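You operate a simulated robot arm through the tools that you are given. There is no shell and no other tool. Be economical: measure what you need, move in short steps, check, and stop when the job is done.

Carry out the task below with a simulated robot arm. There is one attempt and no reset: what you move stays moved.

TASK
Turn the pad dial to 2.

It is judged by the outcome, as a careful person would: the job done as asked, and still so three seconds after it is handed in. It fails if anything else is knocked over, pushed out of place, dropped, spilled or broken.

THE ROBOT
A 6-joint arm with a two-finger parallel gripper, fixed in place. Base frame: the origin is at the foot of the arm, x ahead of it, y to its left, z up. Lengths are in mm, angles in degrees, forces in N, time in s.
Its first joint turns from -66.0 to 66.0 degrees. Payload 2.1 kg.
Tool frame: the origin (TCP) lies between the finger pads and is the grasp point; the fingertips stand 30 mm ahead of it; z points along the fingers, y is the line along which they close. The gripper opens to 94 mm. The fingers are 28 mm wide and 10 mm thick; the gripper's body (50 by 96 mm) begins 55 mm behind the TCP.
Orientation is that of the tool frame in the base frame, as a unit quaternion [x, y, z, w]. With the fingers straight down and closing along the base's y, the tool's x points along the base's -x, its y along +y and its z along -z.

THE INTERFACE
- The arm moves only by the tool jog_arm. Its argument "targets" is a list that holds one entry, the list of rows, each a list of 7 numbers: the shift along the base's x, y, z in units of 50 mm (1.0 is 50 mm), then the turn, a rotation vector about the base's x, y, z in units of 6 degrees (1.0 is 6 degrees), then the finger opening in mm, from 0 to 94. In form: [[[x, y, z, wx, wy, wz, jaw], ...]]. A call has 1 to 10 rows; each row shifts and turns the commanded pose from where the row before left it. A call with a number of a shift or a turn outside -1 to 1 is refused whole. A row lasts 0.2 s, in which the tool goes at most 50 mm and 8.6 degrees; a call with a longer step from one row to the next is refused whole, and so is a gripper value outside its range. A pose out of reach is approached as far as the arm can. The call stops where the force on the tool passes 40 N (or 10 N more than at its start, if that is more) or the arm is blocked; 0.2 s more then pass. The fingers move at their own pace (about 72 mm/s each) and stop on an object; they squeeze with about 33 N. The grip force told is the motor's: it shows also when the fingers shut on nothing. Time passes only in rows, and 0.2 s behind the last, so rows that do not move let the fingers close. It gives the time, the measured TCP pose, the force on the tool (base axes), the opening and the grip force at its end, in the units of the frame above (readings bear some noise).
- Cameras (640 x 400 px; columns grow to the right, rows downward): "scene" is fixed at [58.3, -370.2, 503]; the picture's right is [0.71, -0.70, 0.00], its down [-0.31, -0.31, -0.90] and it looks along [0.63, 0.64, -0.44] (base axes); focal length 362 px, centre (320, 200). "wrist" rides on the gripper at [-37, 0, -58] in the tool frame; the picture's right is [0.00, -1.00, 0.00], its down [0.97, 0.00, -0.24] and it looks along [0.24, 0.00, 0.97] (tool axes); focal length 218 px, centre (320, 200).
- grab_frame(camera): a new picture of that camera. No time passes.
- point_at(camera, pixels): there is no depth. For up to 12 entries [column, row, z] of the newest picture of that camera ("zoom" is the newest enlarged one), the place [x, y] in the base frame at which the ray of that pixel passes the height z, good to about 2 mm, but the place of the scene camera against the robot may be out by one fixed shift of up to 12 mm in any direction. No time passes.
- inspect(camera, box): a new picture of the part [left, top, right, bottom] of that camera's present view, enlarged. No time passes.
- sign_off(): hands the job in; it is judged then, once.

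Work in short steps. Measure before you move; look again where a grasp or a placing could have gone wrong, and mend it. You have 60 turns and 20 pictures in all, the two below and enlarged ones among them. Open the gripper and draw the arm clear of the work before you hand the job in, unless the task says otherwise; then end with one line.

The tools are called by a JSON object that holds its "api" and its "payload". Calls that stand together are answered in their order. jog_arm: Moves the arm, as the interface text tells. Its arguments: {"type":"object","properties":{"targets":{"type":"array"}},"required":["targets"]} The other tools are called the same way: grab_frame (camera) takes a picture; point_at (camera, pixels) gives the place at which the rays of pixels pass given heights; inspect (camera, box) takes an enlarged picture of a part of a camera's view; sign_off () hands the job in.

At the start:

```text
clock: 0.0
ee_pos: [273.7, -147.8, 363.2]
tcp_rot: [0.0, 1.0, -0.001, -0.001]
ft_force: [0.1, -1.0, 0.4]
width: 94.0
grasp_force: 0.1
```

scene: 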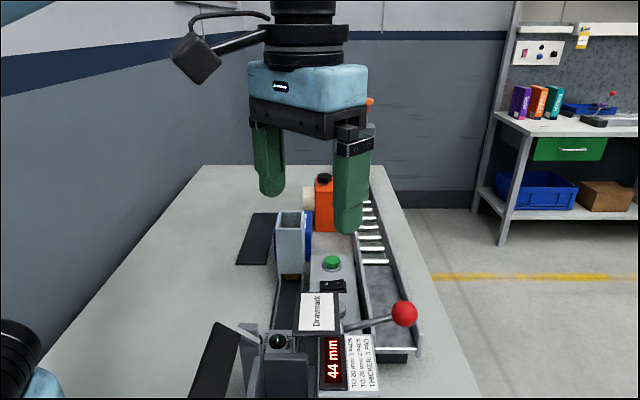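
wrist: 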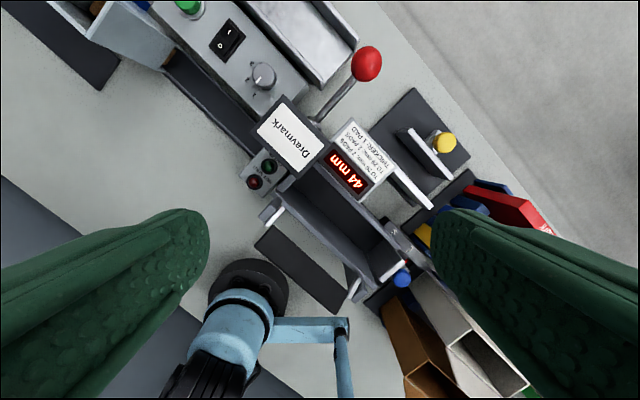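

The wrist picture shows a dial near (263,76). I enlarge it to read its scale.

{"api": "inspect", "payload": {"camera": "wrist", "box": [190, 10, 340, 130]}}

{"api": "inspect", "payload": {"camera": "scene", "box": [260, 230, 440, 342]}}

```text
3.33 times, centred on (265, 70) of wrist
```

zoom: 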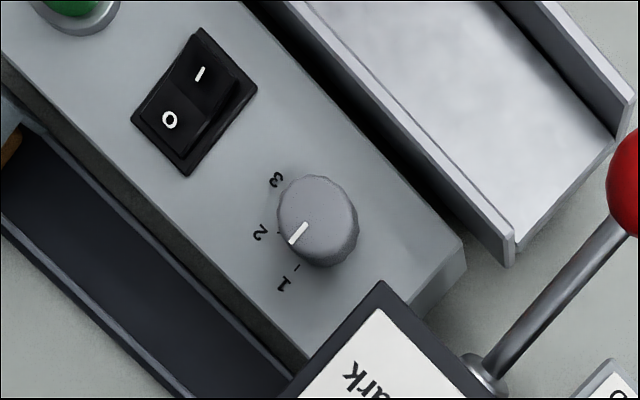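

```text
3.56 times, centred on (350, 286) of scene
```

zoom: 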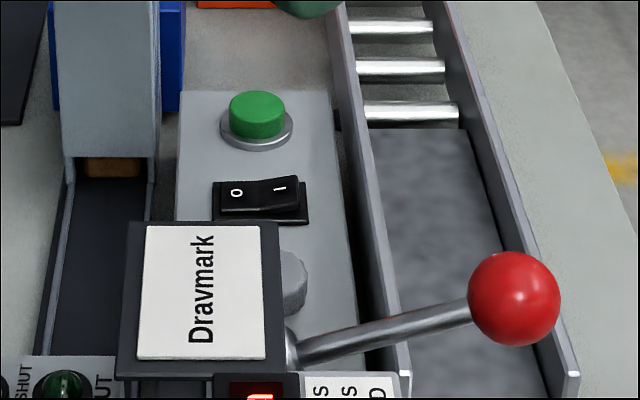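

The dial sits at wrist pixel (264,75), with its pointer near 1–2. I get its position at several heights, along with the neighbouring parts (sign, lever, switch).

{"api": "point_at", "payload": {"camera": "wrist", "pixels": [[264, 75, 100], [264, 75, 130], [264, 75, 160], [264, 75, 190], [367, 63, 150], [367, 63, 200], [278, 97, 150], [278, 97, 200], [317, 120, 150]]}}

{"api": "point_at", "payload": {"camera": "scene", "pixels": [[342, 284, 100], [342, 284, 130], [342, 284, 160], [404, 314, 100], [404, 314, 150], [404, 314, 200], [335, 293, 150], [335, 293, 200]]}}

```text
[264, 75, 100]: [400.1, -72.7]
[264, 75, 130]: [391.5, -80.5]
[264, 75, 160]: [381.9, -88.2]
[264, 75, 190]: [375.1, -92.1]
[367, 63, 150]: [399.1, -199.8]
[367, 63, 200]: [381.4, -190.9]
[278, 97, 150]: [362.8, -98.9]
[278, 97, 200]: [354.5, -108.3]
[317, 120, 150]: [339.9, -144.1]
```

```text
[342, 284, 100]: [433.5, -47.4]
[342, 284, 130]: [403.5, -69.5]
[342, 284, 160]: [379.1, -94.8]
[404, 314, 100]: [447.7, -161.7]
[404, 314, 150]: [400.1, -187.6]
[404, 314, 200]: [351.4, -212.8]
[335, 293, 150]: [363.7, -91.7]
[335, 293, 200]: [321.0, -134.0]
```

The dial lies near (386,-85), with its top at about z 145. I move above it, staying high, for a better look.

{"api": "jog_arm", "payload": {"targets": [[[0.62, 0.31, -0.3, 0, 0, 0, 94], [0.62, 0.31, -0.3, 0, 0, 0, 94], [0.62, 0.31, -0.3, 0, 0, 0, 94], [0.62, 0.31, -0.3, 0, 0, 0, 94], [0, 0, 0, 0, 0, 0, 94]]]}}

{"api": "grab_frame", "payload": {"camera": "wrist"}}

```text
clock: 1.2
ee_pos: [397.6, -85.5, 300.3]
tcp_rot: [0.0, 1.0, -0.001, 0.0]
ft_force: [0.1, 0.4, -0.1]
width: 93.6
grasp_force: 0.1
```

```text
15 pictures are left
```

wrist: 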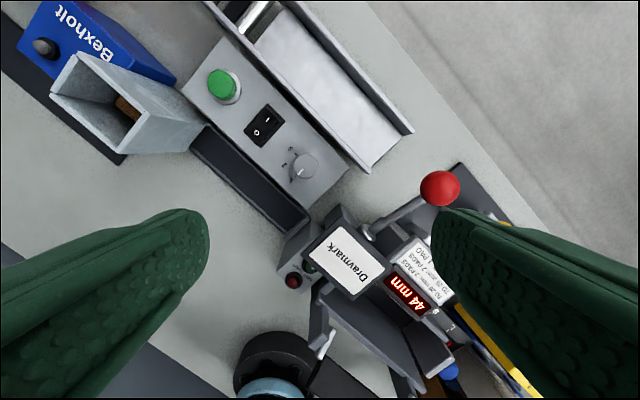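

The dial is now at (303,166). I enlarge it and locate it from this second viewpoint.

{"api": "point_at", "payload": {"camera": "wrist", "pixels": [[303, 166, 90], [303, 166, 100], [303, 166, 110], [303, 166, 130], [303, 166, 150], [440, 188, 150], [440, 188, 200], [343, 206, 180], [343, 206, 230], [343, 206, 150]]}}

{"api": "inspect", "payload": {"camera": "wrist", "box": [263, 141, 343, 191]}}

```text
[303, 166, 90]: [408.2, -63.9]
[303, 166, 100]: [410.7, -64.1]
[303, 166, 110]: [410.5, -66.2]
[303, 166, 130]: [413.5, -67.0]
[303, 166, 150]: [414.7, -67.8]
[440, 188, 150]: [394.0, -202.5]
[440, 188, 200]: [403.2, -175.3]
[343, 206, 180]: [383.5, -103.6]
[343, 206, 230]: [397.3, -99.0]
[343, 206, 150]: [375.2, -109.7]
```

```text
8.00 times, centred on (303, 166) of wrist
```

zoom: 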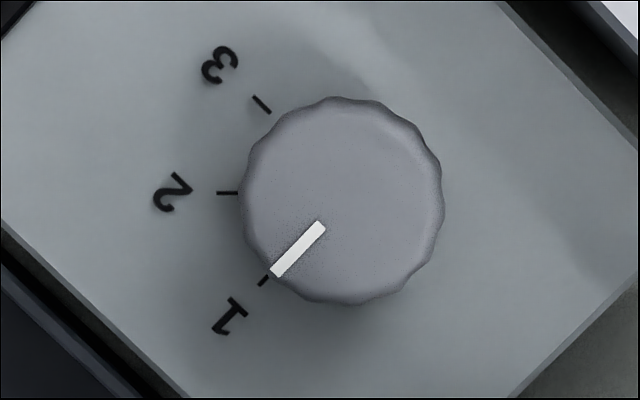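

By my own triangulation the dial is near (410,-67), with its top at about z 80–100, and the Dravmark box top is at about z 155. The pointer stands at 1, so 2 is 45° clockwise seen from above. I descend halfway for a better fix.

{"api": "jog_arm", "payload": {"targets": [[[0.1, 0.12, -0.66, 0, 0, 0, 94], [0.1, 0.13, -0.66, 0, 0, 0, 94], [0.0, 0.12, -0.66, 0, 0, 0, 94], [0, 0, 0, 0, 0, 0, 94], [0, 0, 0, 0, 0, 0, 94]]]}}

{"api": "grab_frame", "payload": {"camera": "wrist"}}

{"api": "inspect", "payload": {"camera": "wrist", "box": [240, 150, 400, 250]}}

```text
clock: 2.4
ee_pos: [407.5, -65.7, 202.6]
tcp_rot: [0.0, 1.0, -0.001, 0.001]
ft_force: [-0.3, -0.2, 0.4]
width: 93.8
grasp_force: 0.0
```

```text
13 pictures are left
```

wrist: 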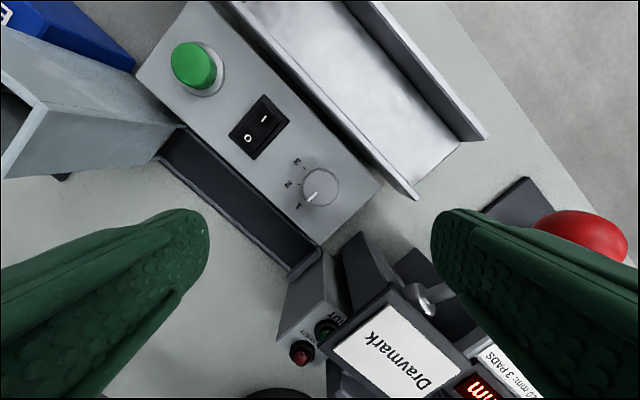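

```text
4.00 times, centred on (320, 200) of wrist
```

zoom: 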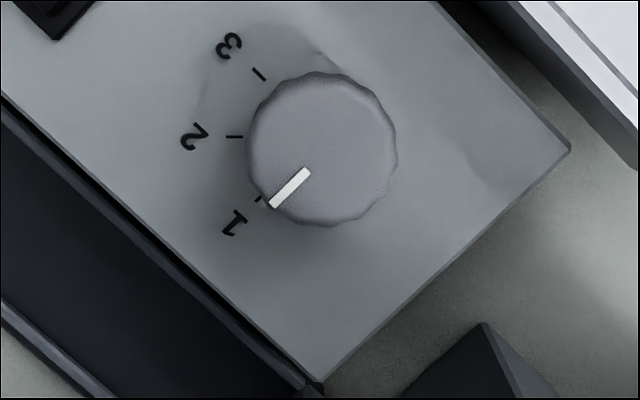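

The dial centre is now at wrist (320,187). I ask for its place at several heights to settle the height.

{"api": "point_at", "payload": {"camera": "wrist", "pixels": [[320.5, 187.3, 70], [320.5, 187.3, 90], [320.5, 187.3, 110], [320.5, 187.3, 130], [302, 187.3, 90], [339, 187.3, 90], [302, 187.3, 120], [339, 187.3, 120]]}}

{"api": "grab_frame", "payload": {"camera": "scene"}}

```text
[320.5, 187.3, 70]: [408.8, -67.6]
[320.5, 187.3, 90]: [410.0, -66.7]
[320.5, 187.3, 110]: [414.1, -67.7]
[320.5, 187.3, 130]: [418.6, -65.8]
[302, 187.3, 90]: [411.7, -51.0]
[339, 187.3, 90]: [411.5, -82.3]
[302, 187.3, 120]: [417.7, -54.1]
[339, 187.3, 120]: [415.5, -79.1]
```

```text
11 pictures are left
```

scene: 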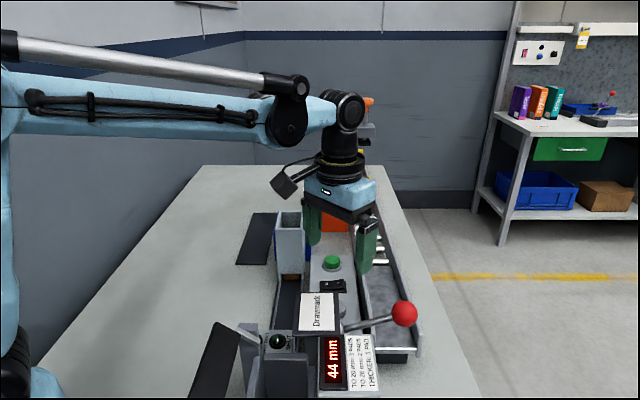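

I take the dial centre as (411,-67) with a diameter of about 30 mm. I pre-turn the tool +24°, so the −45° turn stays centred, narrow the jaw to 50 and descend to TCP z≈140.

{"api": "jog_arm", "payload": {"targets": [[[0.07, -0.02, 0, 0, 0, 1, 50], [0, 0, -0.3, 0, 0, 1, 50], [0, 0, -0.4, 0, 0, 1, 50], [0, 0, -0.4, 0, 0, 1, 50], [0, 0, -0.15, 0, 0, 0, 50], [0, 0, 0, 0, 0, 0, 50]]]}}

{"api": "grab_frame", "payload": {"camera": "wrist"}}

```text
clock: 3.8
ee_pos: [411.5, -67.5, 140.7]
tcp_rot: [-0.208, 0.978, -0.001, 0.0]
ft_force: [0.5, 0.3, 0.3]
width: 49.8
grasp_force: 0.1
```

```text
10 pictures are left
```

wrist: 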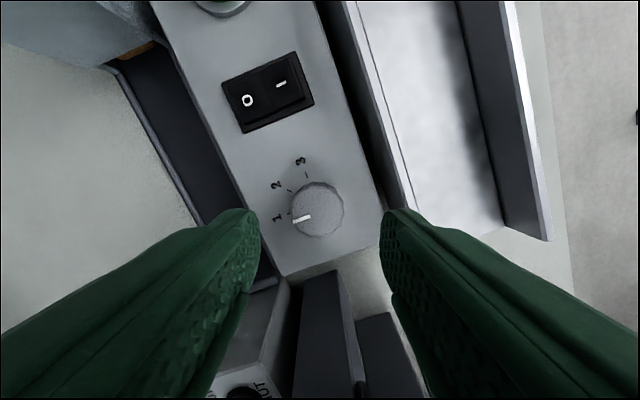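

The dial is at (318,210), centred between the fingers, and its top seems to be at about z 75–85. I go down to TCP z≈113 and look again.

{"api": "jog_arm", "payload": {"targets": [[[0, 0, -0.28, 0, 0, 0, 50], [0, 0, -0.28, 0, 0, 0, 50], [0, 0, 0, 0, 0, 0, 50]]]}}

{"api": "grab_frame", "payload": {"camera": "wrist"}}

```text
clock: 4.6
ee_pos: [410.0, -67.6, 113.4]
tcp_rot: [-0.208, 0.978, 0.0, 0.0]
ft_force: [-1.0, 0.5, 0.5]
width: 50.0
grasp_force: 0.0
```

```text
9 pictures are left
```

wrist: 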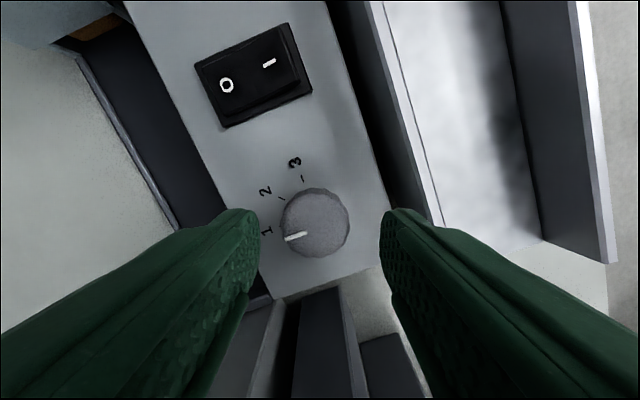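

The dial top is close to fingertip level: about 70 px wide at (315,222), where the fingertips would sit at about row 234. I descend another 10 mm.

{"api": "jog_arm", "payload": {"targets": [[[0, 0, -0.1, 0, 0, 0, 50], [0, 0, -0.1, 0, 0, 0, 50], [0, 0, 0, 0, 0, 0, 50]]]}}

{"api": "inspect", "payload": {"camera": "wrist", "box": [240, 150, 400, 250]}}

```text
clock: 5.4
ee_pos: [410.2, -69.1, 103.1]
tcp_rot: [-0.208, 0.978, -0.001, 0.0]
ft_force: [-1.2, -0.2, -0.6]
width: 50.1
grasp_force: 0.1
```

```text
4.00 times, centred on (320, 200) of wrist
```

zoom: 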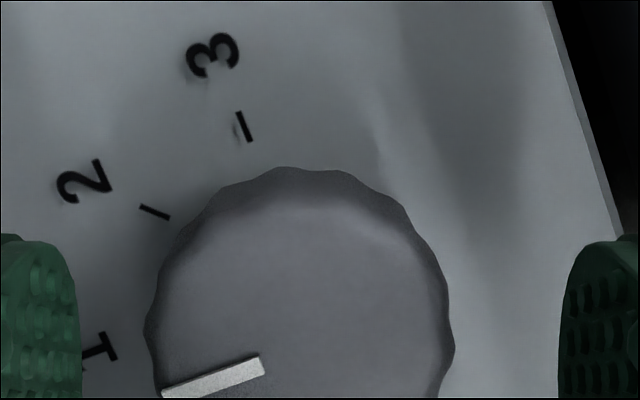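

The dial is about 77 px wide, so its top is roughly 9 mm above the fingertips, which is enough overlap. It sits about 4 mm ahead and 2 mm left of the tool axis, so I shift (+2.8,+3.5) and close.

{"api": "jog_arm", "payload": {"targets": [[[0.056, 0.07, 0, 0, 0, 0, 50], [0, 0, 0, 0, 0, 0, 50], [0, 0, 0, 0, 0, 0, 40], [0, 0, 0, 0, 0, 0, 20], [0, 0, 0, 0, 0, 0, 20]]]}}

{"api": "grab_frame", "payload": {"camera": "wrist"}}

```text
clock: 6.6
ee_pos: [413.7, -63.9, 103.8]
tcp_rot: [-0.207, 0.978, -0.001, 0.0]
ft_force: [-0.5, 4.5, 0.1]
width: 32.2
grasp_force: 44.9
```

```text
7 pictures are left
```

wrist: 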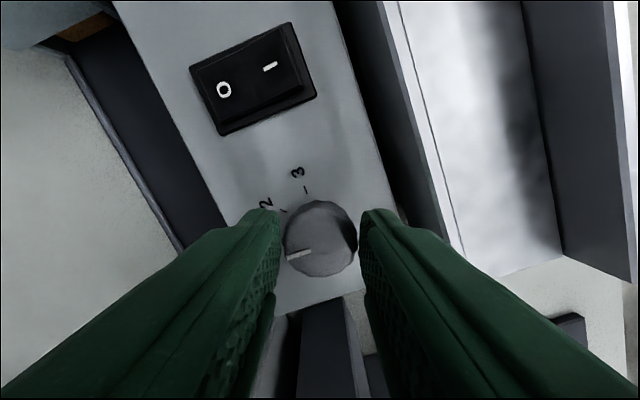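

The dial is gripped at 32 mm with little side force. I turn 45° clockwise.

{"api": "jog_arm", "payload": {"targets": [[[0, 0, 0, 0, 0, -0.9, 20], [0, 0, 0, 0, 0, -0.9, 20], [0, 0, 0, 0, 0, -0.9, 20], [0, 0, 0, 0, 0, -1, 20], [0, 0, 0, 0, 0, -1, 20], [0, 0, 0, 0, 0, -1, 20], [0, 0, 0, 0, 0, -1, 20], [0, 0, 0, 0, 0, -0.8, 20], [0, 0, 0, 0, 0, 0, 20]]]}}

{"api": "inspect", "payload": {"camera": "wrist", "box": [240, 170, 400, 270]}}

```text
clock: 8.7
ee_pos: [413.3, -67.5, 104.2]
tcp_rot: [0.186, 0.983, -0.006, 0.001]
ft_force: [-0.1, -1.4, -3.4]
width: 32.4
grasp_force: 44.7
stopped in row 9: the force on the tool passed its limit (the readings are from after the stop); the commanded pose is now the measured one
```

```text
4.00 times, centred on (320, 220) of wrist
```

zoom: 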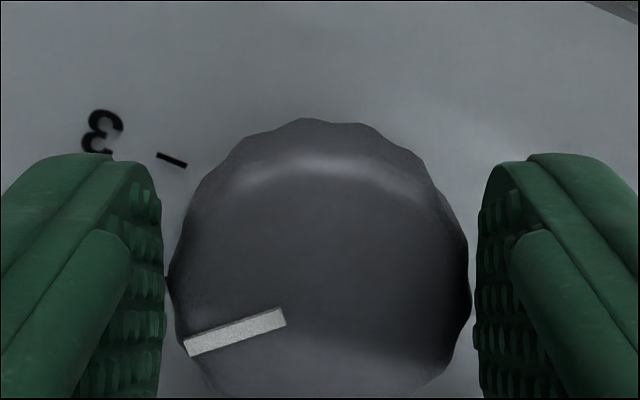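

The dial turned with the fingers: the pointer kept its angle to them and the tool turned about 45.4°. I open, rise and check the pointer against the marks.

{"api": "jog_arm", "payload": {"targets": [[[0, 0, 0, 0, 0, 0, 50], [0, 0, 0, 0, 0, 0, 50], [0, 0, 0.5, 0, 0, 0, 50], [0, 0, 0.6, 0, 0, 0, 50], [0, 0, 0.8, 0, 0, 0, 50], [0, 0, 0, 0, 0, 0, 50]]]}}

{"api": "inspect", "payload": {"camera": "wrist", "box": [240, 150, 400, 250]}}

```text
clock: 10.1
ee_pos: [412.9, -66.9, 199.4]
tcp_rot: [0.185, 0.983, -0.006, 0.001]
ft_force: [-0.8, 0.0, -0.3]
width: 50.1
grasp_force: 0.1
```

```text
4.00 times, centred on (320, 200) of wrist
```

zoom: 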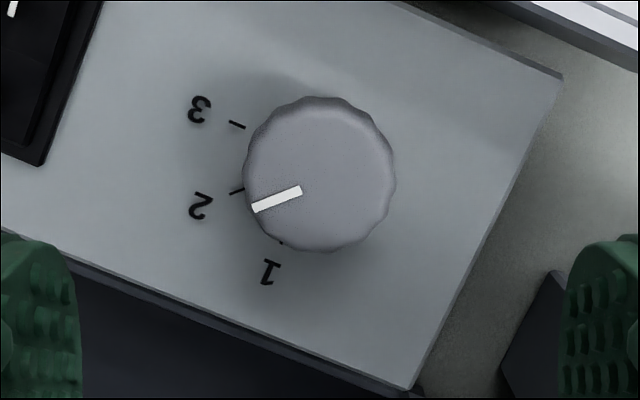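

The pointer is parallel to the tick of 2 (both slope about 21°), and the small offset is parallax from the knob's height. I retreat upward and check the scene.

{"api": "jog_arm", "payload": {"targets": [[[0, 0, 0.8, 0, 0, 0, 70], [0, 0, 0.8, 0, 0, 0, 94], [-0.3, 0, 0.6, 0, 0, 0, 94], [0, 0, 0, 0, 0, 0, 94]]]}}

{"api": "grab_frame", "payload": {"camera": "scene"}}

{"api": "inspect", "payload": {"camera": "wrist", "box": [256, 120, 384, 200]}}

```text
clock: 11.1
ee_pos: [395.7, -66.9, 309.4]
tcp_rot: [0.185, 0.983, -0.007, 0.0]
ft_force: [0.3, -1.0, -0.3]
width: 94.1
grasp_force: 0.2
```

```text
4 pictures are left
```

scene: 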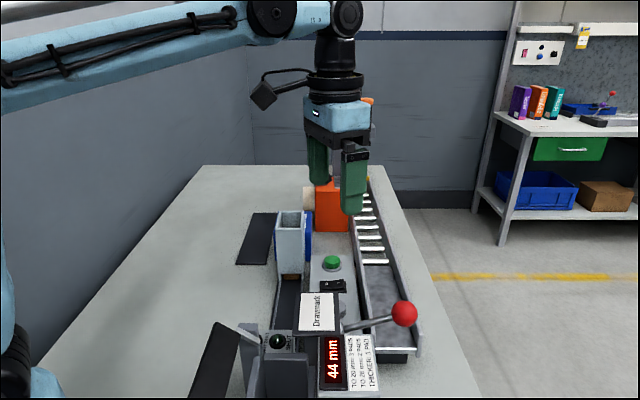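

```text
5.00 times, centred on (320, 160) of wrist
```

zoom: 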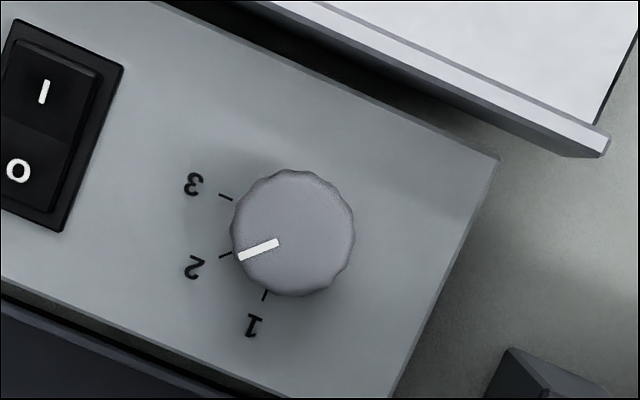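

The pointer stands at 2, nothing else has moved, and the arm is clear with the gripper open.

{"api": "sign_off", "payload": {}}

```text
The job is handed in.
```

The pad dial was turned from 1 to 2, the last pictures show nothing else disturbed, and the job is handed in.
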